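You operate a simulated robot arm through the tools that you are given. There is no shell and no other tool. Be economical: measure what you need, move in short steps, check, and stop when the job is done.

You run a simulated two-armed robot. Do the job below in one go: nothing can be reset, and whatever is moved stays where it is left.

Task
Unlatch the small stepladder, spread it, set its lever to HOLD and put the blue can on the tall carton.
Fine: the blue handle swings up to unlatch; the carton stands past the shelf of the steel stand; the carton and the other cans stay where they are. Set down upright: what you pick out.

Only the result counts: the job must be done as asked and must still hold three seconds after the hand-in. Knocking over, shifting, dropping, spilling or breaking anything else fails it.

Robot
Two 7-joint arms with fingered hands on one trunk, on a base that drives. Base frame: it is fixed to the floor where the robot stands at the start and does not move with it; the origin is under the middle of the robot, x ahead of it, y to its left, z up. Lengths are in m, angles in rad, forces in N, time in s.
The left shoulder is at the start at [0.08, 0.125, 1.012], the right one opposite. Places, roughly: blue handle of the small stepladder [0.6, 0.1, 1.2]; brown can [-7.75, -5, 1.5]; can with the yellow side [-5.5, -6.25, 0.5]; grey can [-7.75, -5, 1.75]; rear legs of the small stepladder [0.6, 0.3, 0.7]; steel stand [0.8, 0.2, 0.6]; tall carton [1, -0.75, 0.25]; white can [-6.25, 1, 0.75]; yellow lever of the small stepladder [0.6, 0.1, 1]. Payload 4 kg a hand.
The tool frame of a hand sits at the grasp point between the pads (the TCP): z along the fingers, y along the line on which they close. The tips reach 0.029 m beyond it. Largest opening 0.1 m; the body of the gripper starts 0.034 m behind the TCP. The gripper is a hand of 5 fingers: y runs from the thumb to the fingers, the wrist lies at [-0.015, -0.105, -0.177] in the tool frame, and closing takes about 1.5 s.
Orientation is told as [roll, pitch, yaw] about the base's x, y, z axes, in that order, counted from this pose: with the fingers straight down and the wrist toward the robot, the tool's x, y and z point along [0, 1, 0], [1, 0, 0] and [0, 0, -1] of the base frame.

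Tools
- The arms move only by the tool jog_arm. It takes "left_commands", "right_commands" or both (then of equal length, played together; a hand with none holds still); each is a list of rows, each a list of 7 numbers: the turn, a rotation vector about the base's x, y, z in units of 120 degrees (1.0 is 120 degrees), then the shift along the base's x, y, z in units of 500 mm (1.0 is 500 mm), then the gripper command, from -1 (fully open) to 1 (shut), values between in proportion. In form: [[rx, ry, rz, tx, ty, tz, fingers], ...]. A call has 1 to 10 rows; each row is the pose to reach, as a shift and turn from the pose commanded when the call began. A call with a number of a shift or a turn outside -1 to 1 is refused whole. Each row takes 0.2 s and may step no farther than 0.05 m and 0.15 rad from the row before; otherwise, or with a gripper value out of range, the whole call is refused. Where a pose cannot be reached the arm comes as near as it can. A force on the tool above 90 N (or 10 N above the force at the start of the call, whichever is more), or a blocked arm, ends the call early, and 0.2 s more pass. Each finger travels about 0.045 m/s and halts on what it meets, pressing with about 29 N; the grip force reading is that of the motor and also rises with nothing between the fingers. The clock runs only during rows and for 0.2 s after the last one: add rows that repeat a pose to give the fingers time. The reply holds the time, the measured pose of the TCP, the force on the tool along the base axes, the opening and the grip force, in the units named above and with some noise, with the torque about the TCP (base axes, N m) and any sound that the robot's microphone picked up, and new pictures: "show" is both (left out), scene, wrist or none (wrist: the cameras of the hands that moved).
- Cameras (640 x 400 px; columns grow to the right, rows downward): "scene" is now at [0.1934, 0.0033, 1.1806]; the picture's right is [0.05, -1.00, 0.00], its down [-0.22, -0.01, -0.97] and it looks along [0.97, 0.05, -0.22] (base axes); focal length 214 px, centre (320, 200). "left" rides on the left gripper at [-0.065, -0.086, -0.121] in its tool frame; the picture's right is [-0.76, -0.31, 0.58], its down [0.59, -0.70, 0.40] and it looks along [0.28, 0.64, 0.71] (tool axes); focal length 247 px, centre (320, 200). "right" rides on the right gripper at [0.066, -0.086, -0.121] in its tool frame; the picture's right is [-0.76, 0.31, -0.58], its down [-0.59, -0.70, 0.40] and it looks along [-0.28, 0.64, 0.71] (tool axes); focal length 247 px, centre (320, 200).
- move_column(by): slides the trunk up (or, below 0, down) by that many m; the arms and the scene camera ride with it, the base frame stays. It gives what a move gives, with no picture.
- roll_base(legs): drives the robot by 1 to 6 legs, each [ahead, turn to the left] in m and rad, along the robot's own axes; the way and the turn of a leg run together, so that a leg with both is an arc; at most 1.5 m and 3.142 rad a leg. The arms and the cameras ride along, it lands a little off, and it stops where it bumps. It gives what a move gives, and a new picture of the scene camera.
- set_grasp(shape, hand): the hand has 5 fingers and takes this shape, open, in about a second: jaw (thumb against the fingers, like two jaws); tri (thumb and two fingers); tip (a fingertip pinch); poke (one finger out to press); point (the index stretched); flat (the hand flat); cup (the hand cupped); fist (a fist). The gripper value then closes the fingers along that shape, each until it touches; the sizes above hold for jaw. It gives what a move gives, with no picture.
- pan_tilt(pan, tilt): turns the head with the scene camera to pan (to the left, within 1.396 rad either way) and tilt (down, from -0.506 to 1.204), counted from straight ahead of the robot. It gives what a move gives, and a new picture of the scene camera.
- locate(camera, pixels): for up to 12 pixels [column, row] of the newest picture of that camera ("zoom" is the newest enlarged one), the place [x, y, z] in the base frame of the surface seen there, good to about 0.002 m, but the place of the scene camera against the robot may be out by one fixed shift of up to 0.012 m in any direction. The clock stands still meanwhile.
- close_up(camera, box): a new picture of the part [left, top, right, bottom] of that camera's present view, enlarged. The clock stands still meanwhile.
- close_job(): hands the job in; it is judged then, once.

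Work in short steps. Measure before you move; look again where a grasp or a placing could have gone wrong, and mend it. You have 80 turns and 260 pictures in all, those below and enlarged ones among them. Open the grippers and draw the arms clear of the work before you hand the job in, unless the task says otherwise; then end with one line.

The tools are called as name(argument=value, ...) on one line, values as JSON. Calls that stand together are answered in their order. jog_arm: Moves the arms, as the interface text tells. Its arguments: {"type":"object","properties":{"left_commands":{"type":"array"},"right_commands":{"type":"array"},"show":{"type":"string","enum":["both","scene","wrist","none"]}},"required":[]} The other tools are called the same way: move_column (by) slides the trunk up or down; set_grasp (shape, hand) gives the hand a shape; roll_base (legs) drives the base; pan_tilt (pan, tilt) turns the head that bears the scene camera; locate (camera, pixels) gives the place of the surface under pixels of a picture; close_up (camera, box) takes an enlarged picture of a part of a camera's view; close_job () hands the job in.

At the start:

```text
time_s: 0.0
left_ee_pos: [0.4211, 0.24, 1.3776]
left_orientation: [-0.001, -0.001, 0.004]
left_force: [-0.5, -0.4, -0.1]
left_ft_torque: [0.0, 0.03, 0.01]
left_width: 0.0998
left_grasp_force: 0.1
left_shape: jaw
right_ee_pos: [0.5088, -0.2358, 1.3961]
right_orientation: [0.0, 0.001, -0.001]
right_force: [0.3, -0.3, 0.9]
right_ft_torque: [-0.02, 0.01, 0.01]
right_width: 0.0999
right_grasp_force: 0.0
right_shape: jaw
trunk travel left (down, up): [-0.213, 0.534]
robot x, y, heading: [0.0002, -0.001, -0.001]
head pan, tilt: [0.051, 0.225]
```

scene: 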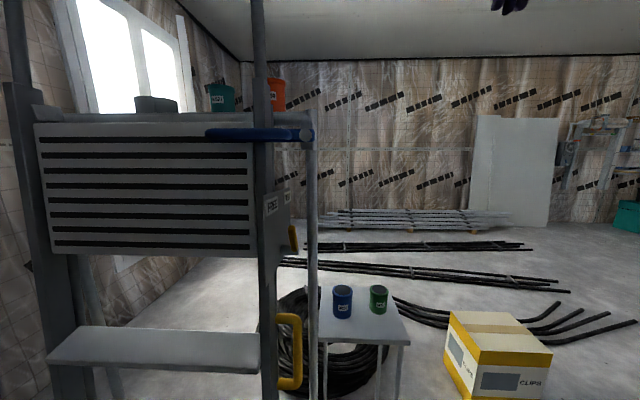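
right: 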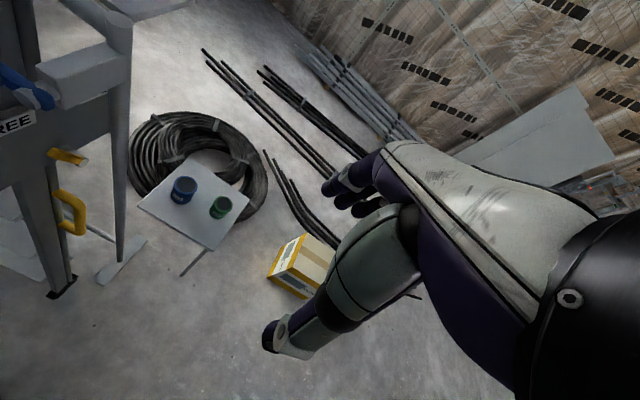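
left: 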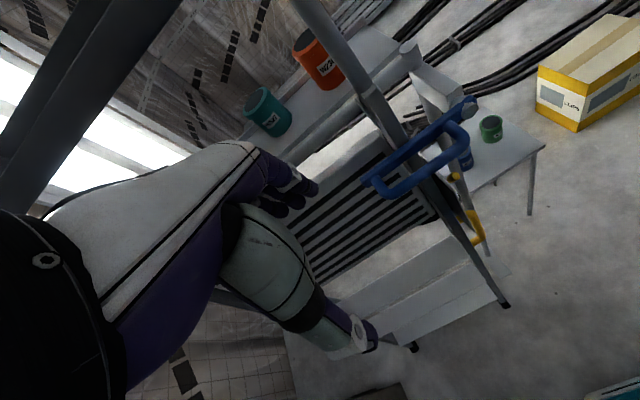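

The scene shows the stepladder with a blue handle near (250,134), labels near (272,205) and (288,197), and a yellow lever near (293,238). I enlarge these and measure them.

close_up(camera="scene", box=[190, 80, 350, 280])

close_up(camera="left", box=[340, 20, 540, 320])

locate(camera="scene", pixels=[[215, 134], [250, 134], [300, 134], [294, 232], [296, 246], [272, 206], [288, 198], [342, 290], [342, 304], [378, 290], [500, 340], [480, 320]])

locate(camera="left", pixels=[[372, 182], [410, 185], [455, 160], [465, 105], [430, 130], [455, 178], [475, 220], [410, 50], [440, 90], [465, 155]])

```text
2.00 times, centred on (270, 180) of scene
```

zoom: 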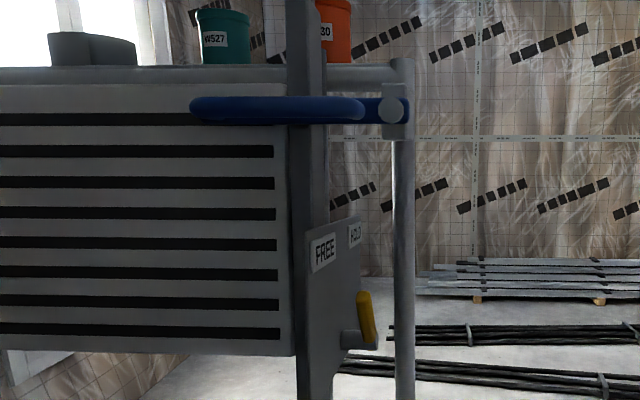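

```text
1.33 times, centred on (440, 170) of left
```

zoom: 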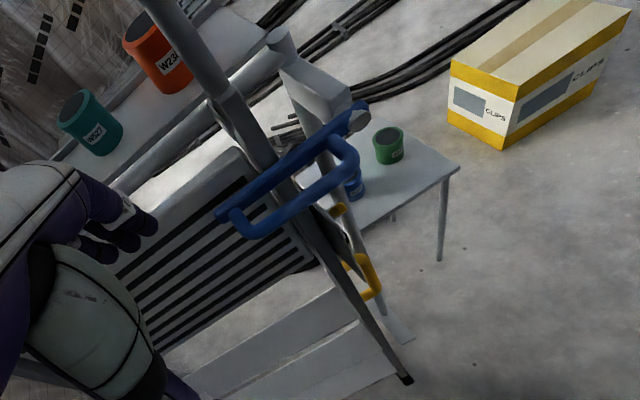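

```text
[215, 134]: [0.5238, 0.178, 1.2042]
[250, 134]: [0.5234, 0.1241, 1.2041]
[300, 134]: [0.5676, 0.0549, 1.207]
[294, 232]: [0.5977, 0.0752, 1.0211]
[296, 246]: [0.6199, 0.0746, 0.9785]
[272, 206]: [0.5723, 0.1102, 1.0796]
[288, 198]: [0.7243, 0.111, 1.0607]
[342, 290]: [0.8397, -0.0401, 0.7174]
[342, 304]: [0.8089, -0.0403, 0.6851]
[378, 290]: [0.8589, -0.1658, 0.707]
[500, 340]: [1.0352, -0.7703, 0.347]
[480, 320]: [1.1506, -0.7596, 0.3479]
```

```text
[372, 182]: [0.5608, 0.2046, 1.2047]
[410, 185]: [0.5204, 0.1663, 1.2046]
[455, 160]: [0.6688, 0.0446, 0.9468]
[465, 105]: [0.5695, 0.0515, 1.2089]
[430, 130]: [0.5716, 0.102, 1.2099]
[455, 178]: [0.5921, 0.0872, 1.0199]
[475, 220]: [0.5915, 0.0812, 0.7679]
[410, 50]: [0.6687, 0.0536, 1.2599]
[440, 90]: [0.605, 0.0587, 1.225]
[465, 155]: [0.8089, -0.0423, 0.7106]
```

The handle is a D-shaped bar pivoted near (0.57,0.05,1.207). I still need to see how the ladder is built, so I turn the head left and down.

pan_tilt(pan=0.45, tilt=0.3)

pan_tilt(pan=0.3, tilt=0.9)

```text
time_s: 0.9
left_ee_pos: [0.4218, 0.2403, 1.3781]
left_orientation: [0.0, -0.002, 0.002]
left_force: [-0.9, 0.3, -0.1]
left_ft_torque: [0.0, 0.0, -0.01]
left_width: 0.0996
left_grasp_force: 0.1
left_shape: jaw
right_ee_pos: [0.5091, -0.2356, 1.3967]
right_orientation: [0.001, 0.0, 0.001]
right_force: [1.1, 1.0, 0.7]
right_ft_torque: [0.02, 0.0, -0.02]
right_width: 0.0996
right_grasp_force: 0.0
right_shape: jaw
trunk travel left (down, up): [-0.213, 0.534]
robot x, y, heading: [0.0046, -0.0027, -0.002]
head pan, tilt: [0.45, 0.3]
```

scene: 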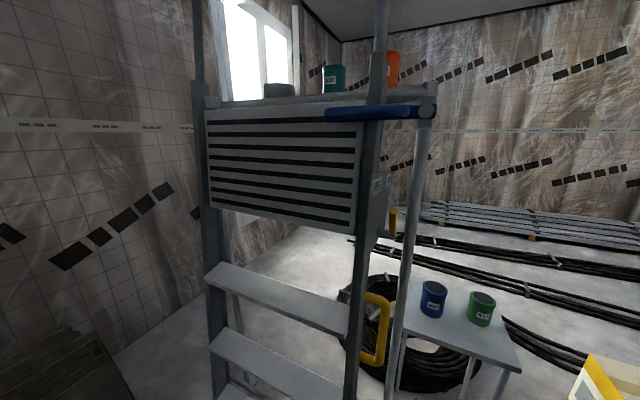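

```text
time_s: 1.9
left_ee_pos: [0.4215, 0.2407, 1.3777]
left_orientation: [-0.001, -0.002, 0.003]
left_force: [0.0, -0.7, 0.1]
left_ft_torque: [0.01, -0.02, -0.03]
left_width: 0.0997
left_grasp_force: 0.0
left_shape: jaw
right_ee_pos: [0.5084, -0.2366, 1.3954]
right_orientation: [0.0, -0.001, 0.001]
right_force: [-0.3, -0.2, -0.4]
right_ft_torque: [0.0, 0.0, 0.03]
right_width: 0.0996
right_grasp_force: 0.1
right_shape: jaw
trunk travel left (down, up): [-0.213, 0.534]
robot x, y, heading: [0.0013, 0.0025, -0.005]
head pan, tilt: [0.3, 0.901]
```

scene: 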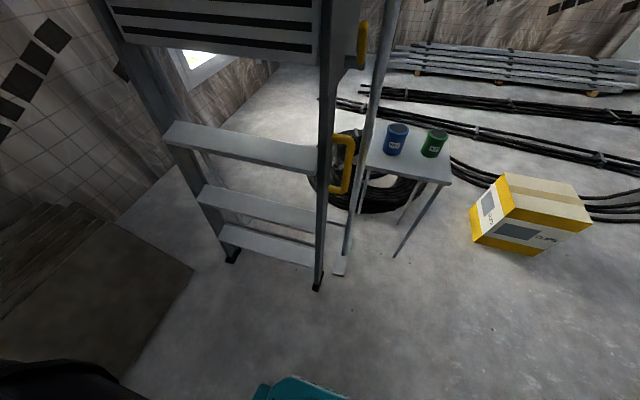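

I now see the front rails with treads, a rear frame pole at (375,90) going down to its foot at (340,268), and a large yellow grip at (345,165). I enlarge and measure these.

close_up(camera="scene", box=[280, 0, 460, 280])

locate(camera="scene", pixels=[[338, 137], [351, 145], [347, 180], [335, 190], [370, 110], [360, 170], [339, 268], [318, 285], [232, 256], [363, 45], [327, 130], [325, 60]])

locate(camera="scene", pixels=[[397, 128], [396, 140], [396, 153], [435, 133], [386, 170], [440, 183], [502, 178], [590, 230], [508, 245], [510, 205], [545, 200], [205, 170]])

```text
1.43 times, centred on (370, 140) of scene
```

zoom: 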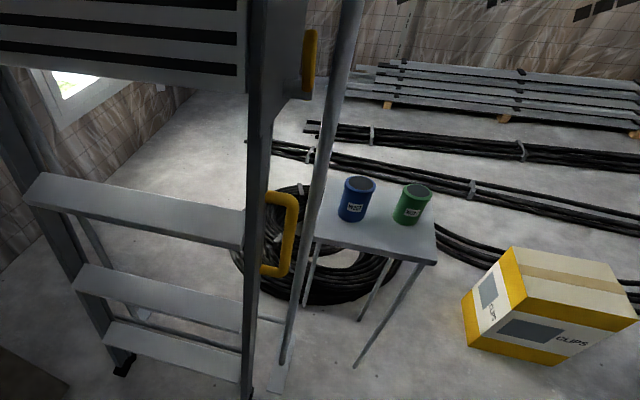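

```text
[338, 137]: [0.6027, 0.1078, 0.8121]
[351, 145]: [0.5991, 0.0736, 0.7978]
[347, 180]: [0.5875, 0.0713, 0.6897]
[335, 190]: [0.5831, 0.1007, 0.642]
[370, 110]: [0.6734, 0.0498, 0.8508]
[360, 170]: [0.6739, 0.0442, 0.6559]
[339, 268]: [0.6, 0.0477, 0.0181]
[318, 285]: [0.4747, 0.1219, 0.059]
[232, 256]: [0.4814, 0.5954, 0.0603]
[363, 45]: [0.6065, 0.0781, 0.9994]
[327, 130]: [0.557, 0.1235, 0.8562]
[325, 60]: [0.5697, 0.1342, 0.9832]
```

```text
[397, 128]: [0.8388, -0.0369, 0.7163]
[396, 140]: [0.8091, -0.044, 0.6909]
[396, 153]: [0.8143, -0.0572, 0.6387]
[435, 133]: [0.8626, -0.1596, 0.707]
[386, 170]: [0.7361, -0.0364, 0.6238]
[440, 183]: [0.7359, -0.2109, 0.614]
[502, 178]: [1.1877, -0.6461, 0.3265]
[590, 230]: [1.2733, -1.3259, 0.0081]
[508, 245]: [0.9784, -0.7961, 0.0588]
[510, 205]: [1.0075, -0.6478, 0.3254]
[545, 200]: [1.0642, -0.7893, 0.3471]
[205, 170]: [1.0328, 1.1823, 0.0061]
```

The pole at x≈0.673 is vertical, so it probably belongs to the stand, while the grip at (0.595,0.072,0.65–0.81) may belong to the rear legs. I enlarge the right wrist view to see the side.

close_up(camera="right", box=[0, 0, 260, 320])

close_up(camera="left", box=[340, 60, 520, 200])

pan_tilt(pan=0.4, tilt=-0.05)

```text
1.25 times, centred on (130, 160) of right
```

zoom: 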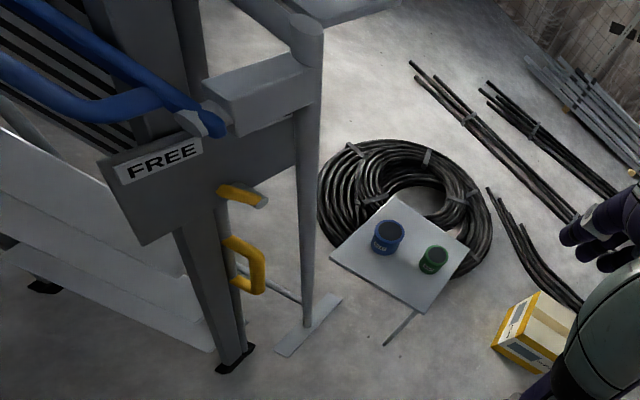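

```text
2.86 times, centred on (430, 130) of left
```

zoom: 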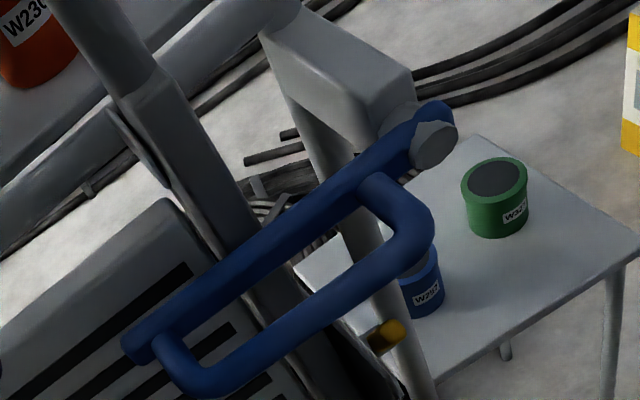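

```text
time_s: 3.1
left_ee_pos: [0.4212, 0.2401, 1.3771]
left_orientation: [0.001, -0.002, 0.002]
left_force: [0.8, -0.3, 0.8]
left_ft_torque: [-0.01, 0.01, 0.03]
left_width: 0.0996
left_grasp_force: 0.1
left_shape: jaw
right_ee_pos: [0.5085, -0.2353, 1.3958]
right_orientation: [0.0, 0.001, -0.001]
right_force: [-0.3, -0.3, -0.2]
right_ft_torque: [0.0, -0.01, 0.02]
right_width: 0.1
right_grasp_force: 0.2
right_shape: jaw
trunk travel left (down, up): [-0.213, 0.534]
robot x, y, heading: [-0.0017, -0.0003, 0.0]
head pan, tilt: [0.4, -0.051]
```

scene: 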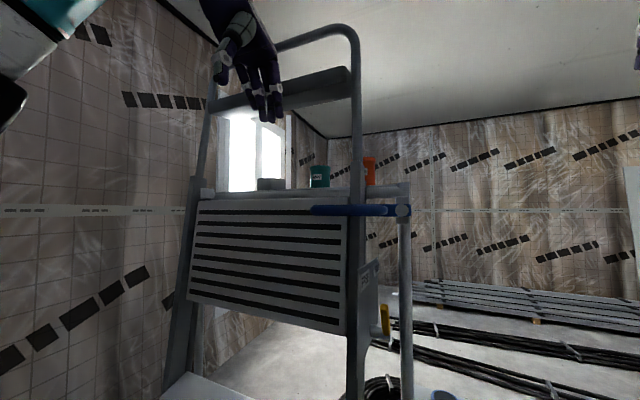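

The blue bar pivots about x at (0.57,0.05) and crosses in front of the ladder rail. I move the right hand, turned about +1.2 rad, so its camera sees the side plate with the FREE and HOLD labels and the lever.

jog_arm(right_commands=[[0, 0, 0.07, 0.01, 0.02, -0.06, -1], [0, 0, 0.14, 0.02, 0.03, -0.12, -1], [0, 0, 0.21, 0.03, 0.05, -0.18, -1], [0, 0, 0.28, 0.035, 0.06, -0.25, -1], [0, 0, 0.35, 0.04, 0.08, -0.31, -1], [0, 0, 0.42, 0.05, 0.09, -0.37, -1], [0, 0, 0.49, 0.05, 0.11, -0.43, -1], [0, 0, 0.56, 0.06, 0.12, -0.5, -1]], show="wrist")

```text
time_s: 4.9
left_ee_pos: [0.4228, 0.2396, 1.3782]
left_orientation: [0.0, -0.001, 0.002]
left_force: [-0.7, -0.2, -0.4]
left_ft_torque: [0.01, 0.02, 0.02]
left_width: 0.0998
left_grasp_force: 0.1
left_shape: jaw
right_ee_pos: [0.4551, -0.1293, 1.1389]
right_orientation: [0.004, 0.0, 1.169]
right_force: [-0.3, 0.3, 0.2]
right_ft_torque: [-0.01, -0.01, 0.0]
right_width: 0.0998
right_grasp_force: 0.1
right_shape: jaw
right hand out of reach, approached as far as the arm can: row 5, 6, 7, 8
trunk travel left (down, up): [-0.213, 0.534]
robot x, y, heading: [0.0006, -0.001, 0.002]
head pan, tilt: [0.4, -0.051]
```

right: 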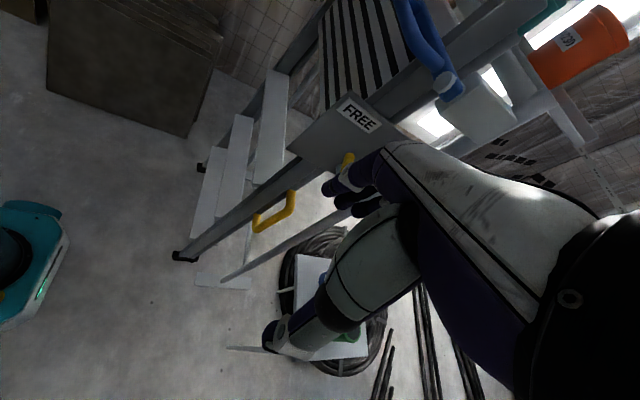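

The hand hides part of the lever, near (347,160). I enlarge the region around the plate and the yellow grip.

close_up(camera="right", box=[160, 60, 460, 300])

locate(camera="right", pixels=[[357, 115], [347, 158], [330, 130], [292, 195], [290, 210], [257, 225], [250, 245], [310, 165], [345, 210], [232, 276], [180, 255], [450, 90]])

```text
1.67 times, centred on (310, 180) of right
```

zoom: 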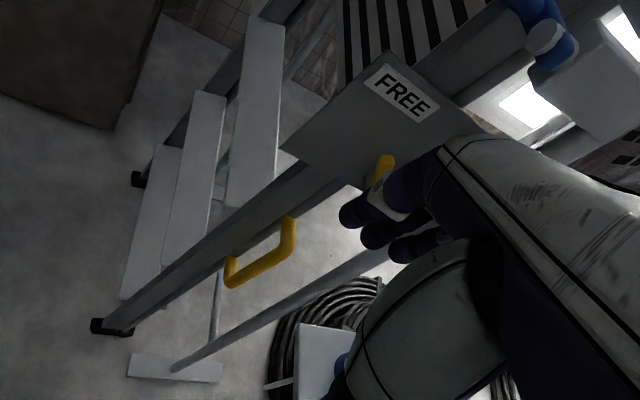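

```text
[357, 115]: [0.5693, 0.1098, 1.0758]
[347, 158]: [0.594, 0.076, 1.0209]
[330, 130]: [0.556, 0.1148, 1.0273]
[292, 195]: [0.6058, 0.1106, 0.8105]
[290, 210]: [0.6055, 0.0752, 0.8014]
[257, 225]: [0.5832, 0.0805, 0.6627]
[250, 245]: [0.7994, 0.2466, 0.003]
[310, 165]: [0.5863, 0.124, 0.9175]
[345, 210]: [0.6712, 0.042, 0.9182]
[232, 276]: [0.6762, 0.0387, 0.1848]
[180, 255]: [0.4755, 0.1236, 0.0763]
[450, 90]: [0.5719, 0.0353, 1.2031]
```

The lever sits near (0.60,0.076,1.0) on the FREE side; HOLD is toward +x. I draw the right arm back and turn the left hand to point forward, ready for the blue handle.

jog_arm(left_commands=[[0, -0.071, 0, -0.01, -0.013, -0.025, -1], [0, -0.142, 0, -0.02, -0.026, -0.05, -1], [0, -0.213, 0, -0.03, -0.039, -0.075, -1], [0, -0.284, 0, -0.04, -0.052, -0.1, -1], [0, -0.355, 0, -0.04, -0.065, -0.125, -1], [0, -0.426, 0, -0.04, -0.078, -0.15, -1], [0, -0.497, 0, -0.04, -0.091, -0.175, -1], [0, -0.568, 0, -0.04, -0.104, -0.2, -1], [0, -0.639, 0, -0.04, -0.117, -0.225, -1], [0, -0.71, 0, -0.04, -0.13, -0.25, -1]], right_commands=[[0, 0, -0.06, 0, -0.02, 0.05, -1], [0, 0, -0.12, 0, -0.04, 0.1, -1], [0, 0, -0.18, 0, -0.06, 0.15, -1], [0, 0, -0.24, 0, -0.08, 0.2, -1], [0, 0, -0.3, 0, -0.1, 0.25, -1], [0, 0, -0.36, 0, -0.12, 0.3, -1], [0, 0, -0.42, 0, -0.14, 0.35, -1], [0, 0, -0.48, 0, -0.16, 0.4, -1], [0, 0, -0.52, 0, -0.18, 0.4, -1], [0, 0, -0.56, 0, -0.2, 0.4, -1]], show="both")

```text
time_s: 7.1
left_ee_pos: [0.4411, 0.1703, 1.2999]
left_orientation: [-0.014, -1.488, 0.011]
left_force: [0.0, 0.4, 0.2]
left_ft_torque: [-0.01, 0.04, 0.0]
left_width: 0.0997
left_grasp_force: 0.0
left_shape: jaw
left hand out of reach, approached as far as the arm can: row 9, 10
right_ee_pos: [0.4603, -0.2277, 1.3408]
right_orientation: [0.001, 0.002, -0.003]
right_force: [-0.4, 0.3, 0.4]
right_ft_torque: [0.0, 0.01, -0.01]
right_width: 0.0997
right_grasp_force: 0.2
right_shape: jaw
trunk travel left (down, up): [-0.213, 0.534]
robot x, y, heading: [0.0034, 0.0011, -0.001]
head pan, tilt: [0.4, -0.051]
```

scene: 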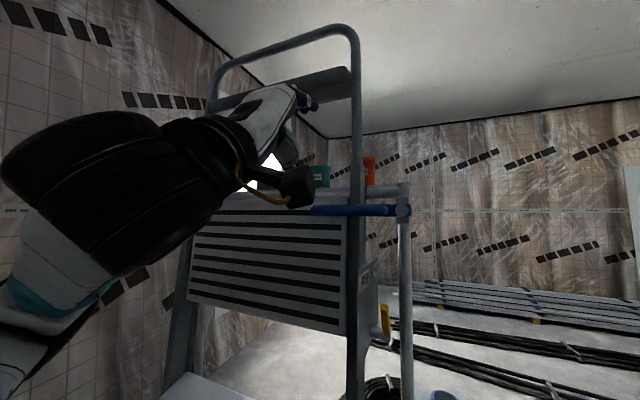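
right: 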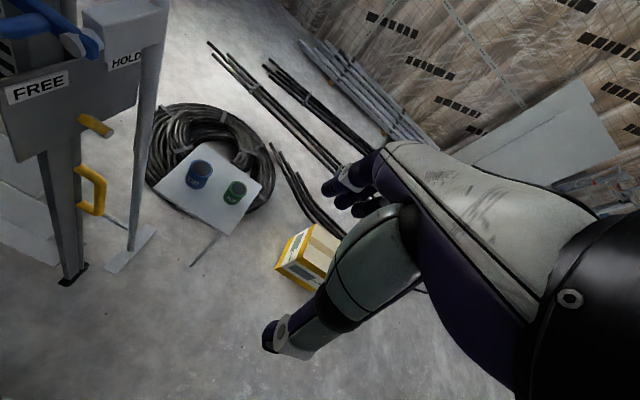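
left: 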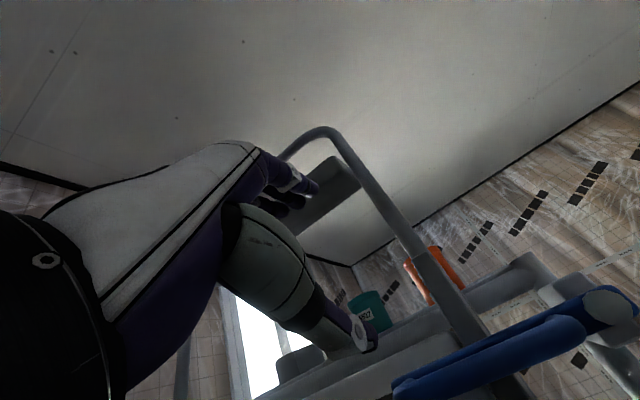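

The left arm is too folded here: wrist camera shows the bar at (500,350), below the hand. I back the base off 0.13 m to give it room.

roll_base(legs=[[-0.13, 0]])

jog_arm(left_commands=[[0, 0, 0, 0.04, 0, -0.05, -1], [0, 0, 0, 0.08, 0, -0.1, -1], [0, -0.02, 0, 0.12, 0.0, -0.15, -1], [0, -0.04, 0, 0.16, 0.0, -0.19, -1]], show="both")

```text
time_s: 8.4
left_ee_pos: [0.3061, 0.1697, 1.2997]
left_orientation: [-0.02, -1.489, 0.015]
left_force: [0.0, 0.0, 0.7]
left_ft_torque: [0.0, 0.0, 0.0]
left_width: 0.0999
left_grasp_force: 0.2
left_shape: jaw
right_ee_pos: [0.3216, -0.2293, 1.3402]
right_orientation: [0.0, 0.0, -0.004]
right_force: [-0.3, -0.3, 0.4]
right_ft_torque: [0.0, 0.0, -0.01]
right_width: 0.0998
right_grasp_force: 0.0
right_shape: jaw
trunk travel left (down, up): [-0.213, 0.534]
robot x, y, heading: [-0.1365, -0.0001, -0.003]
head pan, tilt: [0.4, -0.051]
```

scene: 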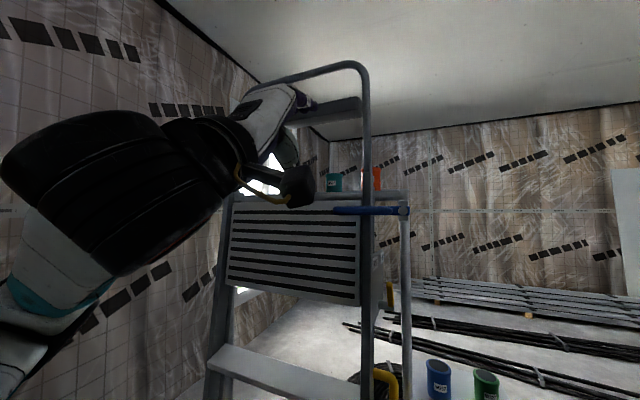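

```text
time_s: 9.4
left_ee_pos: [0.3866, 0.1682, 1.2071]
left_orientation: [-3.074, -1.568, 3.069]
left_force: [0.6, 0.1, 0.5]
left_ft_torque: [0.01, 0.01, 0.0]
left_width: 0.0999
left_grasp_force: 0.0
left_shape: jaw
left hand out of reach, approached as far as the arm can: row 1, 2
right_ee_pos: [0.3233, -0.2299, 1.3396]
right_orientation: [0.0, 0.0, -0.004]
right_force: [-0.2, 0.5, -0.7]
right_ft_torque: [-0.01, 0.0, -0.01]
right_width: 0.0997
right_grasp_force: 0.2
right_shape: jaw
trunk travel left (down, up): [-0.213, 0.534]
robot x, y, heading: [-0.1349, -0.0044, -0.002]
head pan, tilt: [0.4, -0.051]
```

scene: 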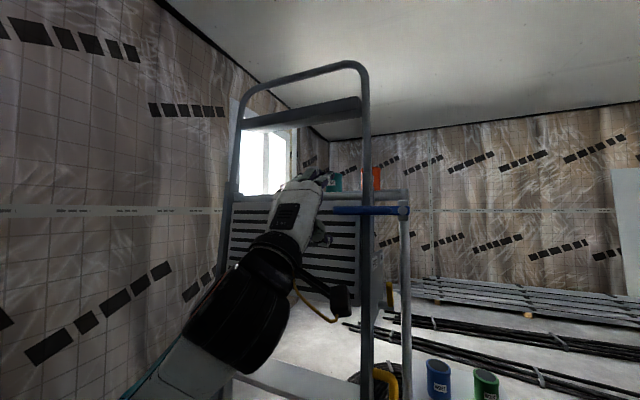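
left: 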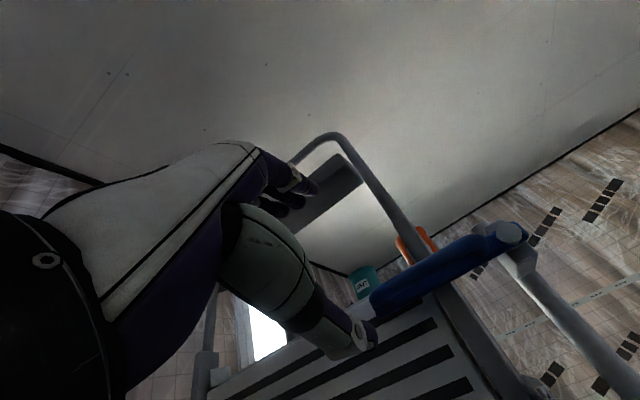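

The left hand now points forward at z=1.207. I measure the bar with the wrist camera.

locate(camera="left", pixels=[[380, 300], [410, 285], [440, 270], [470, 255], [510, 233], [430, 262], [440, 280], [490, 240]])

close_up(camera="left", box=[340, 180, 580, 400])

```text
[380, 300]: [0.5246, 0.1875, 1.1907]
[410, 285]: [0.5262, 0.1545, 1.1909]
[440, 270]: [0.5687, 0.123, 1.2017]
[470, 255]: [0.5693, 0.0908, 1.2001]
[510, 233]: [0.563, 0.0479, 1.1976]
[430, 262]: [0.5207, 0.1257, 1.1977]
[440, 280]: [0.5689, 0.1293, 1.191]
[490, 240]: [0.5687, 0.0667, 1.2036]
```

```text
1.82 times, centred on (460, 290) of left
```

zoom: 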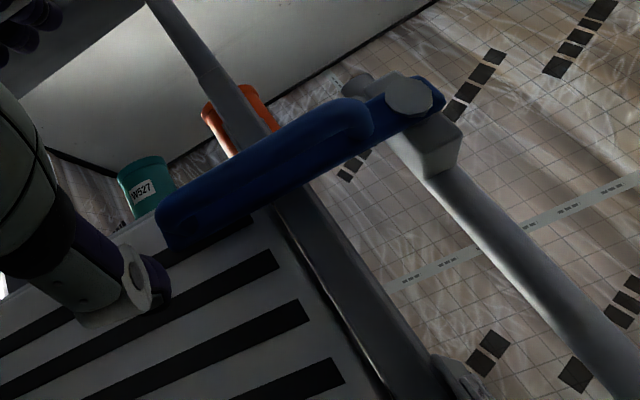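

The outer bar's centre is near (0.53, y, 1.197) and the pivot is near y=0.048. I advance with open jaws around the bar at y≈0.165.

jog_arm(left_commands=[[0, 0, 0, 0.09, 0, -0.02, -1], [0, 0, 0, 0.18, 0, -0.02, -1], [0, 0, 0, 0.27, -0.006, -0.02, -1]], show="wrist")

close_up(camera="scene", box=[240, 140, 440, 300])

```text
time_s: 10.2
left_ee_pos: [0.5207, 0.1669, 1.1933]
left_orientation: [2.958, -1.572, -2.963]
left_force: [-0.1, 0.1, 0.4]
left_ft_torque: [0.03, 0.02, -0.01]
left_width: 0.0998
left_grasp_force: 0.1
left_shape: jaw
right_ee_pos: [0.3236, -0.2297, 1.3403]
right_orientation: [-0.001, 0.002, -0.003]
right_force: [0.8, -0.1, -0.4]
right_ft_torque: [0.01, -0.01, 0.0]
right_width: 0.1
right_grasp_force: 0.0
right_shape: jaw
trunk travel left (down, up): [-0.213, 0.534]
robot x, y, heading: [-0.1322, -0.0041, 0.002]
head pan, tilt: [0.4, -0.051]
```

left: 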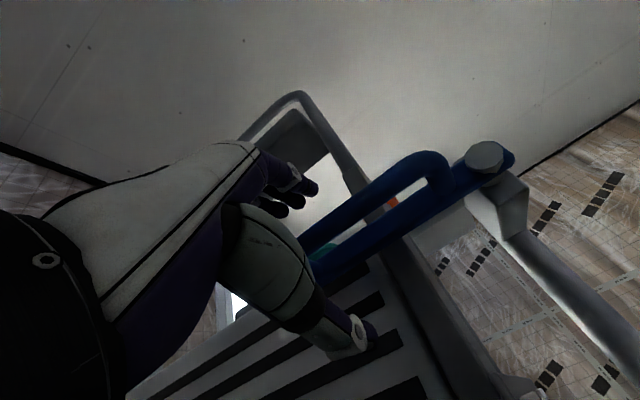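

```text
2.50 times, centred on (340, 220) of scene
```

zoom: 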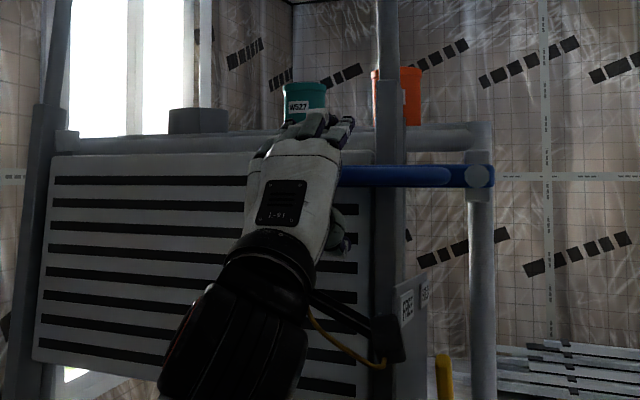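

The bar sits between the fingers and the thumb. I close on it.

jog_arm(left_commands=[[0, 0, 0, 0.01, 0, 0.006, -0.5], [0, 0, 0, 0.01, 0, 0.006, 0], [0, 0, 0, 0.01, 0, 0.006, 0.5], [0, 0, 0, 0.01, 0, 0.006, 1], [0, 0, 0, 0.01, 0, 0.006, 1], [0, 0, 0, 0.01, 0, 0.006, 1], [0, 0, 0, 0.01, 0, 0.006, 1], [0, 0, 0, 0.01, 0, 0.006, 1]], show="wrist")

```text
time_s: 12.0
left_ee_pos: [0.5265, 0.1674, 1.1966]
left_orientation: [-1.042, -1.567, 1.039]
left_force: [10.8, 0.7, 5.9]
left_ft_torque: [0.17, -0.09, 0.05]
left_width: 0.0062
left_grasp_force: 29.0
left_shape: jaw
right_ee_pos: [0.3244, -0.2299, 1.3403]
right_orientation: [0.001, 0.002, -0.004]
right_force: [-0.4, -0.3, 0.1]
right_ft_torque: [0.01, 0.02, 0.0]
right_width: 0.0996
right_grasp_force: 0.0
right_shape: jaw
trunk travel left (down, up): [-0.213, 0.534]
robot x, y, heading: [-0.1299, -0.0013, -0.002]
head pan, tilt: [0.4, -0.051]
```

left: 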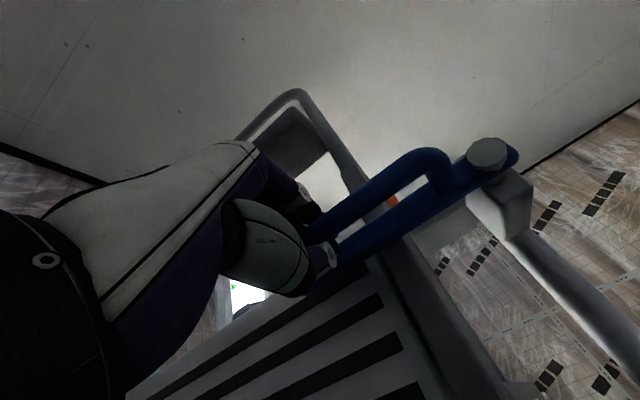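

The fingers wrap the bar (29 N grip, 10.8 N forward pull). I lift it along an arc about the pivot, rolling with it.

jog_arm(left_commands=[[0.0573, 0, 0, 0, -0.002, 0.0285, 1], [0.1146, 0, 0, 0, -0.007, 0.0566, 1], [0.172, 0, 0, 0, -0.015, 0.0838, 1], [0.229, 0, 0, 0, -0.027, 0.11, 1], [0.2865, 0, 0, 0, -0.042, 0.134, 1]], show="both")

```text
time_s: 13.2
left_ee_pos: [0.5278, 0.1452, 1.2664]
left_orientation: [1.566, -0.972, -1.569]
left_force: [13.2, 8.5, 4.4]
left_ft_torque: [0.11, 0.01, 0.09]
left_width: 0.007
left_grasp_force: 29.4
left_shape: jaw
right_ee_pos: [0.3241, -0.2281, 1.3399]
right_orientation: [-0.003, 0.001, -0.004]
right_force: [0.1, 0.1, 0.0]
right_ft_torque: [-0.01, 0.0, 0.01]
right_width: 0.0996
right_grasp_force: 0.1
right_shape: jaw
trunk travel left (down, up): [-0.213, 0.534]
robot x, y, heading: [-0.1297, 0.0003, -0.003]
head pan, tilt: [0.4, -0.051]
```

scene: 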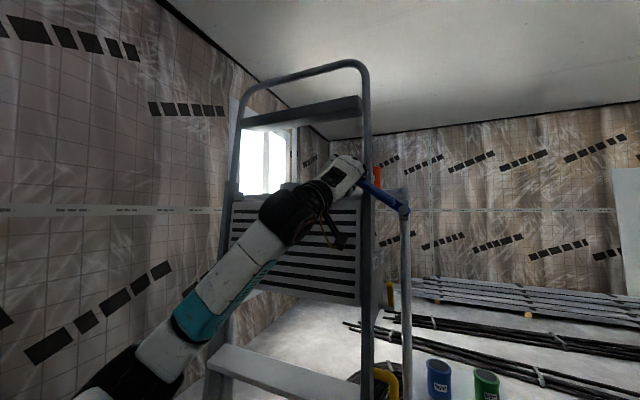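
left: 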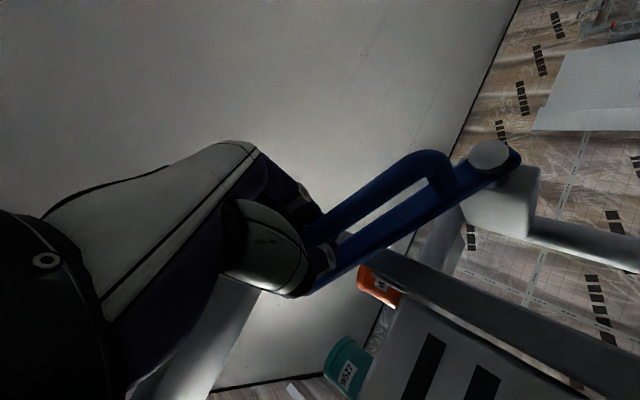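

The handle follows, now at about 0.6 rad. I continue the arc to about 1.32 rad and listen for a sound or a stop.

jog_arm(left_commands=[[0.0573, 0, 0, 0, -0.0174, 0.0225, 1], [0.1146, 0, 0, 0, -0.0376, 0.0429, 1], [0.172, 0, 0, 0, -0.0598, 0.0606, 1], [0.229, 0, 0, 0, -0.0842, 0.0755, 1], [0.2865, 0, 0, 0, -0.11, 0.0873, 1], [0.344, 0, 0, 0, -0.137, 0.0962, 1]], show="both")

```text
time_s: 14.6
left_ee_pos: [0.5266, 0.0755, 1.3132]
left_orientation: [1.569, -0.249, -1.573]
left_force: [19.9, 3.1, 19.9]
left_ft_torque: [0.06, -0.12, 0.06]
left_width: 0.0069
left_grasp_force: 29.3
left_shape: jaw
right_ee_pos: [0.3256, -0.2303, 1.34]
right_orientation: [0.001, 0.002, -0.002]
right_force: [0.1, -1.3, -0.3]
right_ft_torque: [0.01, -0.02, -0.02]
right_width: 0.1
right_grasp_force: 0.1
right_shape: jaw
trunk travel left (down, up): [-0.213, 0.534]
robot x, y, heading: [-0.1347, 0.0006, -0.0]
head pan, tilt: [0.4, -0.051]
```

scene: 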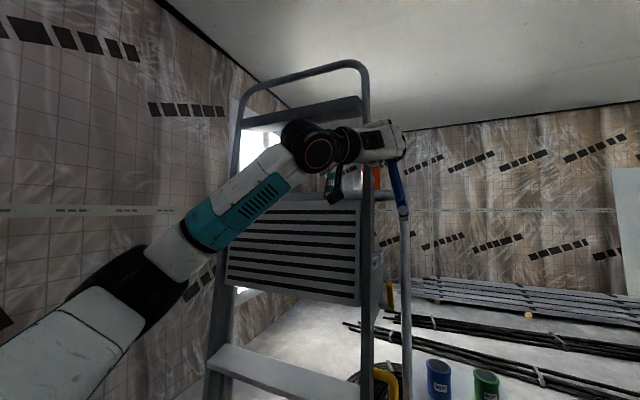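
left: 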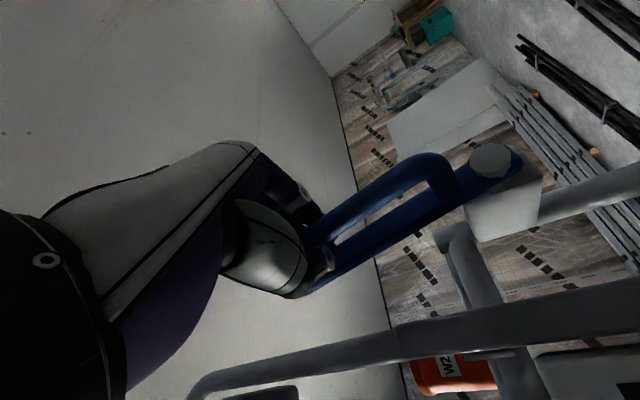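

The handle is nearly upright. I go a little farther, watching the force.

jog_arm(left_commands=[[0.0573, 0, 0, 0, -0.028, 0.005, 1], [0.1146, 0, 0, 0, -0.056, 0.007, 1], [0.157, 0, 0, 0, -0.078, 0.006, 1]], show="wrist")

```text
time_s: 15.4
left_ee_pos: [0.5289, 0.0463, 1.3171]
left_orientation: [1.564, 0.077, -1.564]
left_force: [9.7, 24.8, 9.2]
left_ft_torque: [-0.09, -0.02, 0.13]
left_width: 0.0084
left_grasp_force: 28.9
left_shape: jaw
right_ee_pos: [0.323, -0.2255, 1.3404]
right_orientation: [-0.003, 0.002, -0.003]
right_force: [0.0, -0.3, -0.1]
right_ft_torque: [0.02, 0.0, -0.02]
right_width: 0.0998
right_grasp_force: 0.0
right_shape: jaw
trunk travel left (down, up): [-0.213, 0.534]
robot x, y, heading: [-0.1338, -0.0019, -0.004]
head pan, tilt: [0.4, -0.051]
```

left: 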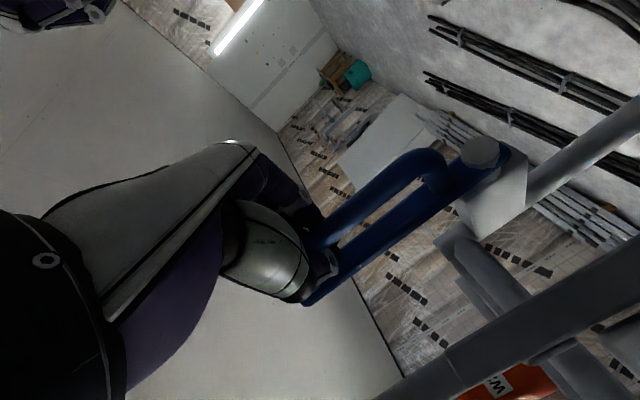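

The resistance in y (24.8 N) says the stop is reached at vertical. I open the hand and back straight off.

jog_arm(left_commands=[[-0.02, 0, 0, 0, 0.008, 0, 0], [-0.02, 0, 0, 0, 0.008, 0, -1], [-0.02, 0, 0, 0, 0.008, 0, -1], [-0.02, 0, 0, 0, 0.008, 0, -1], [-0.02, 0, 0, 0, 0.008, 0, -1], [-0.02, 0, 0, 0, 0.008, 0, -1], [-0.02, 0, 0, 0, 0.008, 0, -1], [-0.02, 0, 0, -0.08, 0.008, 0, -1], [-0.02, 0, 0, -0.16, 0.008, 0, -1], [-0.02, 0, 0, -0.24, 0.008, 0, -1]], show="both")

```text
time_s: 17.6
left_ee_pos: [0.4036, 0.0453, 1.3164]
left_orientation: [1.566, 0.035, -1.572]
left_force: [-0.4, -0.4, -0.1]
left_ft_torque: [0.02, 0.0, 0.0]
left_width: 0.0999
left_grasp_force: 0.1
left_shape: jaw
right_ee_pos: [0.3224, -0.2306, 1.341]
right_orientation: [-0.001, -0.001, -0.002]
right_force: [0.0, -0.3, 0.6]
right_ft_torque: [0.02, -0.01, -0.01]
right_width: 0.0998
right_grasp_force: 0.0
right_shape: jaw
trunk travel left (down, up): [-0.213, 0.534]
robot x, y, heading: [-0.1318, -0.0001, -0.005]
head pan, tilt: [0.4, -0.051]
```

scene: 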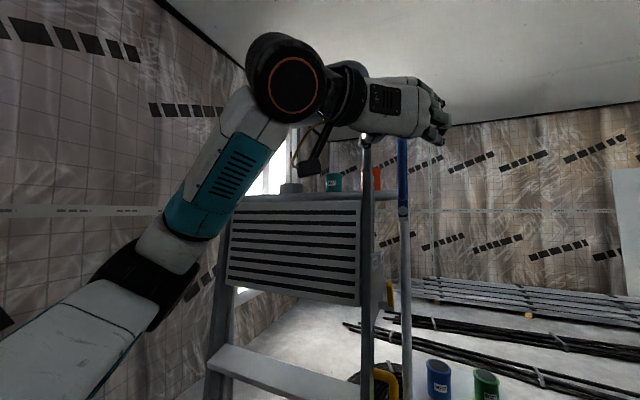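
left: 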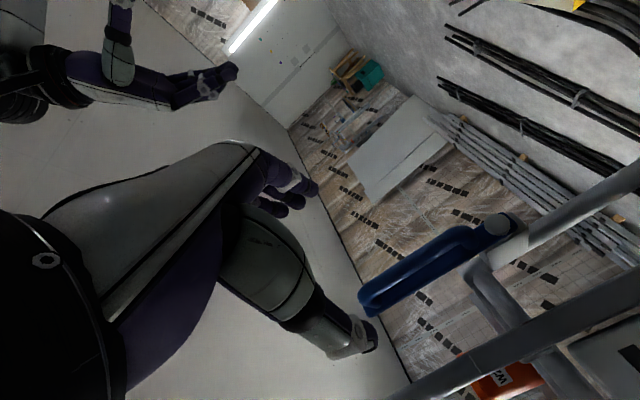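

The handle stays upright by itself. I drive to the right to see the ladder's side: the rear legs, the lever and the clearance past the post.

roll_base(legs=[[0, -1.2], [0.65, 0], [0, 1.7]])

pan_tilt(pan=0.25, tilt=0.35)

```text
time_s: 28.6
left_ee_pos: [0.5552, -0.3203, 1.3146]
left_orientation: [1.564, 0.035, -1.067]
left_force: [-0.1, 0.4, -0.1]
left_ft_torque: [0.02, 0.01, -0.01]
left_width: 0.0999
left_grasp_force: 0.1
left_shape: jaw
right_ee_pos: [0.6181, -0.5978, 1.3399]
right_orientation: [0.001, 0.0, 0.503]
right_force: [-0.4, -0.7, -0.2]
right_ft_torque: [0.01, -0.02, 0.02]
right_width: 0.0998
right_grasp_force: 0.1
right_shape: jaw
trunk travel left (down, up): [-0.213, 0.534]
robot x, y, heading: [0.1073, -0.6247, 0.502]
head pan, tilt: [0.4, -0.051]
```

scene: 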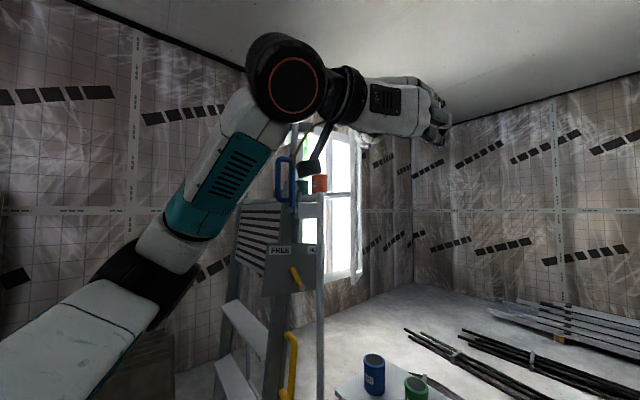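

```text
time_s: 29.5
left_ee_pos: [0.5566, -0.32, 1.3147]
left_orientation: [1.566, 0.036, -1.067]
left_force: [-0.2, -0.1, 0.6]
left_ft_torque: [-0.01, -0.02, 0.0]
left_width: 0.0997
left_grasp_force: 0.0
left_shape: jaw
right_ee_pos: [0.6186, -0.5979, 1.3403]
right_orientation: [-0.001, 0.0, 0.503]
right_force: [-0.1, 0.7, -0.2]
right_ft_torque: [0.0, -0.01, 0.0]
right_width: 0.0999
right_grasp_force: 0.0
right_shape: jaw
trunk travel left (down, up): [-0.213, 0.534]
robot x, y, heading: [0.1006, -0.6232, 0.502]
head pan, tilt: [0.25, 0.351]
```

scene: 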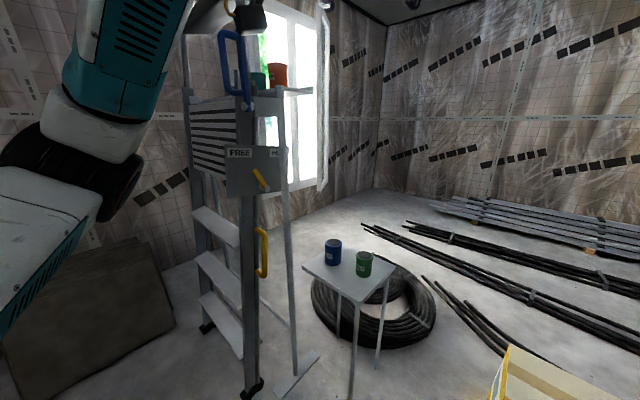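

A nice side view. I enlarge the plate with the lever and the lower legs.

close_up(camera="scene", box=[180, 60, 340, 220])

close_up(camera="scene", box=[180, 200, 340, 400])

```text
2.50 times, centred on (260, 140) of scene
```

zoom: 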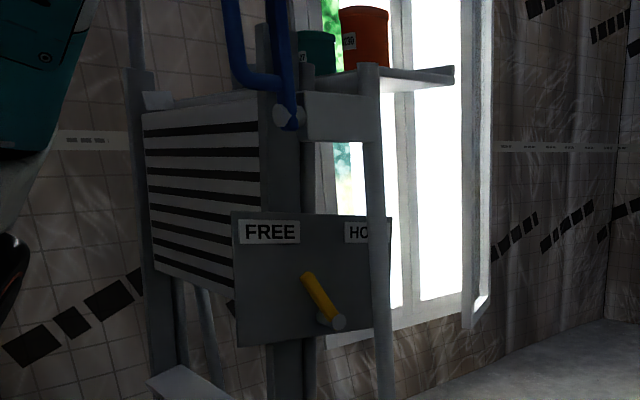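

```text
2.00 times, centred on (260, 300) of scene
```

zoom: 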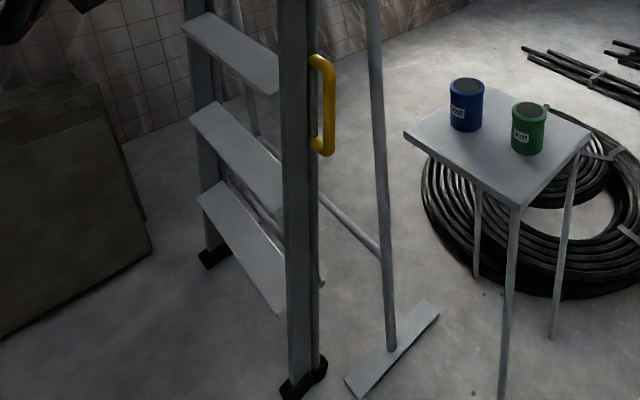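

The lever's hub is at zoom (335,322) with its rod pointing to FREE. I measure the hub, the tip, the rear leg, the post and the tie bar.

locate(camera="scene", pixels=[[258, 172], [264, 188], [240, 153], [274, 154], [262, 145], [288, 185], [293, 350], [262, 292], [258, 345], [275, 315], [250, 390], [330, 262]])

locate(camera="scene", pixels=[[260, 232], [264, 240], [265, 270], [262, 276], [289, 300], [258, 385], [335, 252], [333, 262], [364, 265], [341, 270], [310, 268], [350, 300]])

close_up(camera="scene", box=[230, 220, 300, 300])

```text
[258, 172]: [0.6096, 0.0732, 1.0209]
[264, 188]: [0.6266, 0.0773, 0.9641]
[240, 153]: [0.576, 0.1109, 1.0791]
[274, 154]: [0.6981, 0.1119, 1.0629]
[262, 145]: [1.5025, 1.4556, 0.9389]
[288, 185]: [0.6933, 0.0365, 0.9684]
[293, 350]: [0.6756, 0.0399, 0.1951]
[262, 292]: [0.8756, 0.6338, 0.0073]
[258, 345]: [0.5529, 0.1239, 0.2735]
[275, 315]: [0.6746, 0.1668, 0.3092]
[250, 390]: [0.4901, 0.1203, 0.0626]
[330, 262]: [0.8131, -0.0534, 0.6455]
```

```text
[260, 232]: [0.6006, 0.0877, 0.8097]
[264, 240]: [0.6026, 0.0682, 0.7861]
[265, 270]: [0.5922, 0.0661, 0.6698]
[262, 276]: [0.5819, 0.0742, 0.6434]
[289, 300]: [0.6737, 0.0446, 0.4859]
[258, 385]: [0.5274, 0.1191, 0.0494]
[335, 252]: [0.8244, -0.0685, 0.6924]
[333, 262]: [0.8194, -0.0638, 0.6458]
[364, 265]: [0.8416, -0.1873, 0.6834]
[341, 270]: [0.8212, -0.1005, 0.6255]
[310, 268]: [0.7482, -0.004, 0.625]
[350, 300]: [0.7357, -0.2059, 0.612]
```

```text
5.00 times, centred on (265, 260) of scene
```

zoom: 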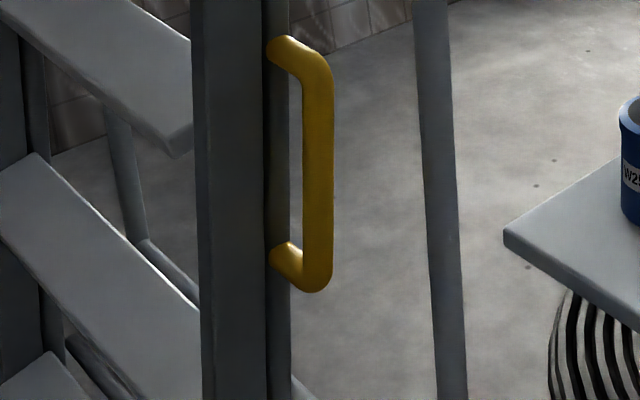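

The post (0.675,0.042) and the tie bar (z≈0.31) sit just behind the rear legs, so I need to know which part the grip is on. I measure the rail and the strip in the newest enlargement.

locate(camera="zoom", pixels=[[200, 200], [255, 200], [268, 200], [285, 200], [278, 50], [278, 255], [318, 150], [332, 150], [425, 200], [460, 200], [120, 150], [160, 260]])

close_up(camera="scene", box=[190, 270, 300, 400])

pan_tilt(pan=0.25, tilt=-0.1)

```text
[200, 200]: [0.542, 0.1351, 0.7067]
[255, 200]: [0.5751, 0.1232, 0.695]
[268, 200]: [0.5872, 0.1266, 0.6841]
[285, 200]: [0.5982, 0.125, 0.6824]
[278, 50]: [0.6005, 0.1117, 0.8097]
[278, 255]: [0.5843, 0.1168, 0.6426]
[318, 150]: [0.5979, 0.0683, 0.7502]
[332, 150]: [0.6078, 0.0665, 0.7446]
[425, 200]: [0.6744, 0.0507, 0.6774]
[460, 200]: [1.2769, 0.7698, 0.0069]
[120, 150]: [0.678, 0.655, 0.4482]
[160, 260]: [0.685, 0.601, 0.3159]
```

```text
3.08 times, centred on (245, 335) of scene
```

zoom: 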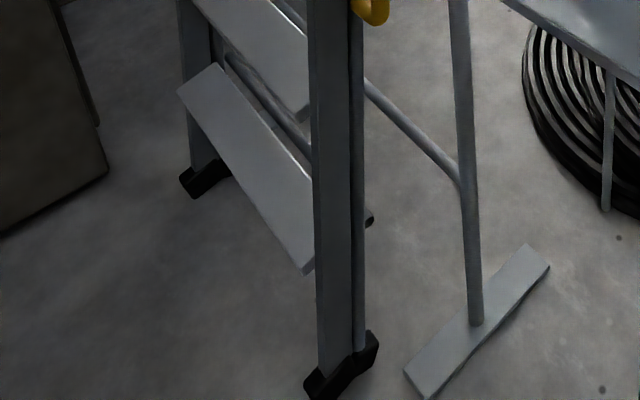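

```text
time_s: 30.4
left_ee_pos: [0.5557, -0.3192, 1.3151]
left_orientation: [1.566, 0.034, -1.067]
left_force: [-0.6, -1.0, 0.7]
left_ft_torque: [-0.01, 0.02, -0.03]
left_width: 0.0997
left_grasp_force: 0.1
left_shape: jaw
right_ee_pos: [0.6186, -0.5997, 1.3418]
right_orientation: [0.0, -0.003, 0.503]
right_force: [0.5, 0.0, 0.7]
right_ft_torque: [0.0, 0.01, 0.0]
right_width: 0.0998
right_grasp_force: 0.1
right_shape: jaw
trunk travel left (down, up): [-0.213, 0.534]
robot x, y, heading: [0.1088, -0.621, 0.499]
head pan, tilt: [0.25, -0.099]
```

scene: 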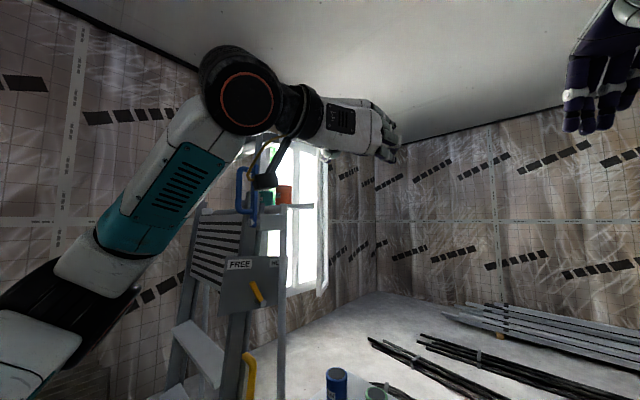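

The grip is on the thin rear-leg tube (x≈0.59, y≈0.125). I will grasp it from the right front with the right hand and feel which way it goes. First I raise the left hand clear and turn the right hand forward with the thumb to the right.

jog_arm(left_commands=[[0, 0, 0, -0.02, -0.01, 0.08, -1], [0, 0, 0, -0.04, -0.02, 0.16, -1], [0, 0, 0, -0.06, -0.03, 0.24, -1], [0, 0, 0, -0.08, -0.04, 0.32, -1], [0, 0, 0, -0.1, -0.05, 0.4, -1], [0, 0, 0, -0.12, -0.06, 0.44, -1], [0, 0, 0, -0.14, -0.07, 0.44, -1], [0, 0, 0, -0.16, -0.08, 0.44, -1], [0, 0, 0, -0.18, -0.09, 0.44, -1], [0, 0, 0, -0.2, -0.1, 0.44, -1]], right_commands=[[0.034, -0.062, 0, 0, 0, 0, -1], [0.068, -0.124, 0, 0, 0, 0, -1], [0.102, -0.186, 0, 0, 0, 0, -1], [0.136, -0.248, 0, 0, 0, 0, -1], [0.17, -0.31, 0, 0, 0, 0, -1], [0.205, -0.373, 0, 0, 0, 0, -1], [0.239, -0.435, 0, 0, 0, 0, -1], [0.273, -0.497, 0, 0, 0, 0, -1], [0.307, -0.559, 0, 0, 0, 0, -1], [0.341, -0.62, 0, 0, 0, 0, -1]], show="scene")

```text
time_s: 32.6
left_ee_pos: [0.4575, -0.371, 1.5334]
left_orientation: [1.566, 0.037, -1.067]
left_force: [0.6, 0.0, -0.3]
left_ft_torque: [-0.01, -0.02, 0.0]
left_width: 0.0996
left_grasp_force: 0.0
left_shape: jaw
right_ee_pos: [0.617, -0.6001, 1.3403]
right_orientation: [0.002, -1.483, 0.501]
right_force: [0.2, 0.1, -0.8]
right_ft_torque: [0.01, -0.04, 0.05]
right_width: 0.0999
right_grasp_force: 0.0
right_shape: jaw
trunk travel left (down, up): [-0.213, 0.534]
robot x, y, heading: [0.1076, -0.6224, 0.502]
head pan, tilt: [0.25, -0.099]
```

scene: 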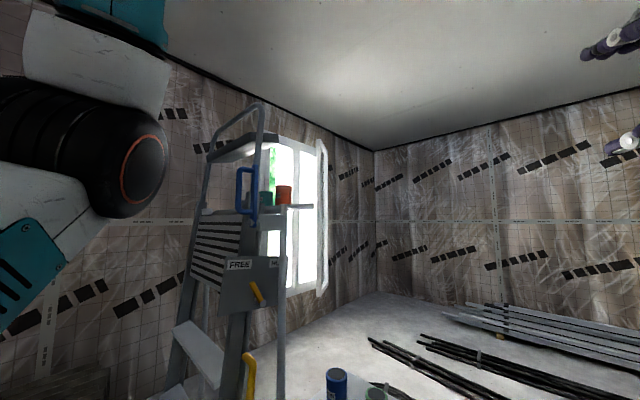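

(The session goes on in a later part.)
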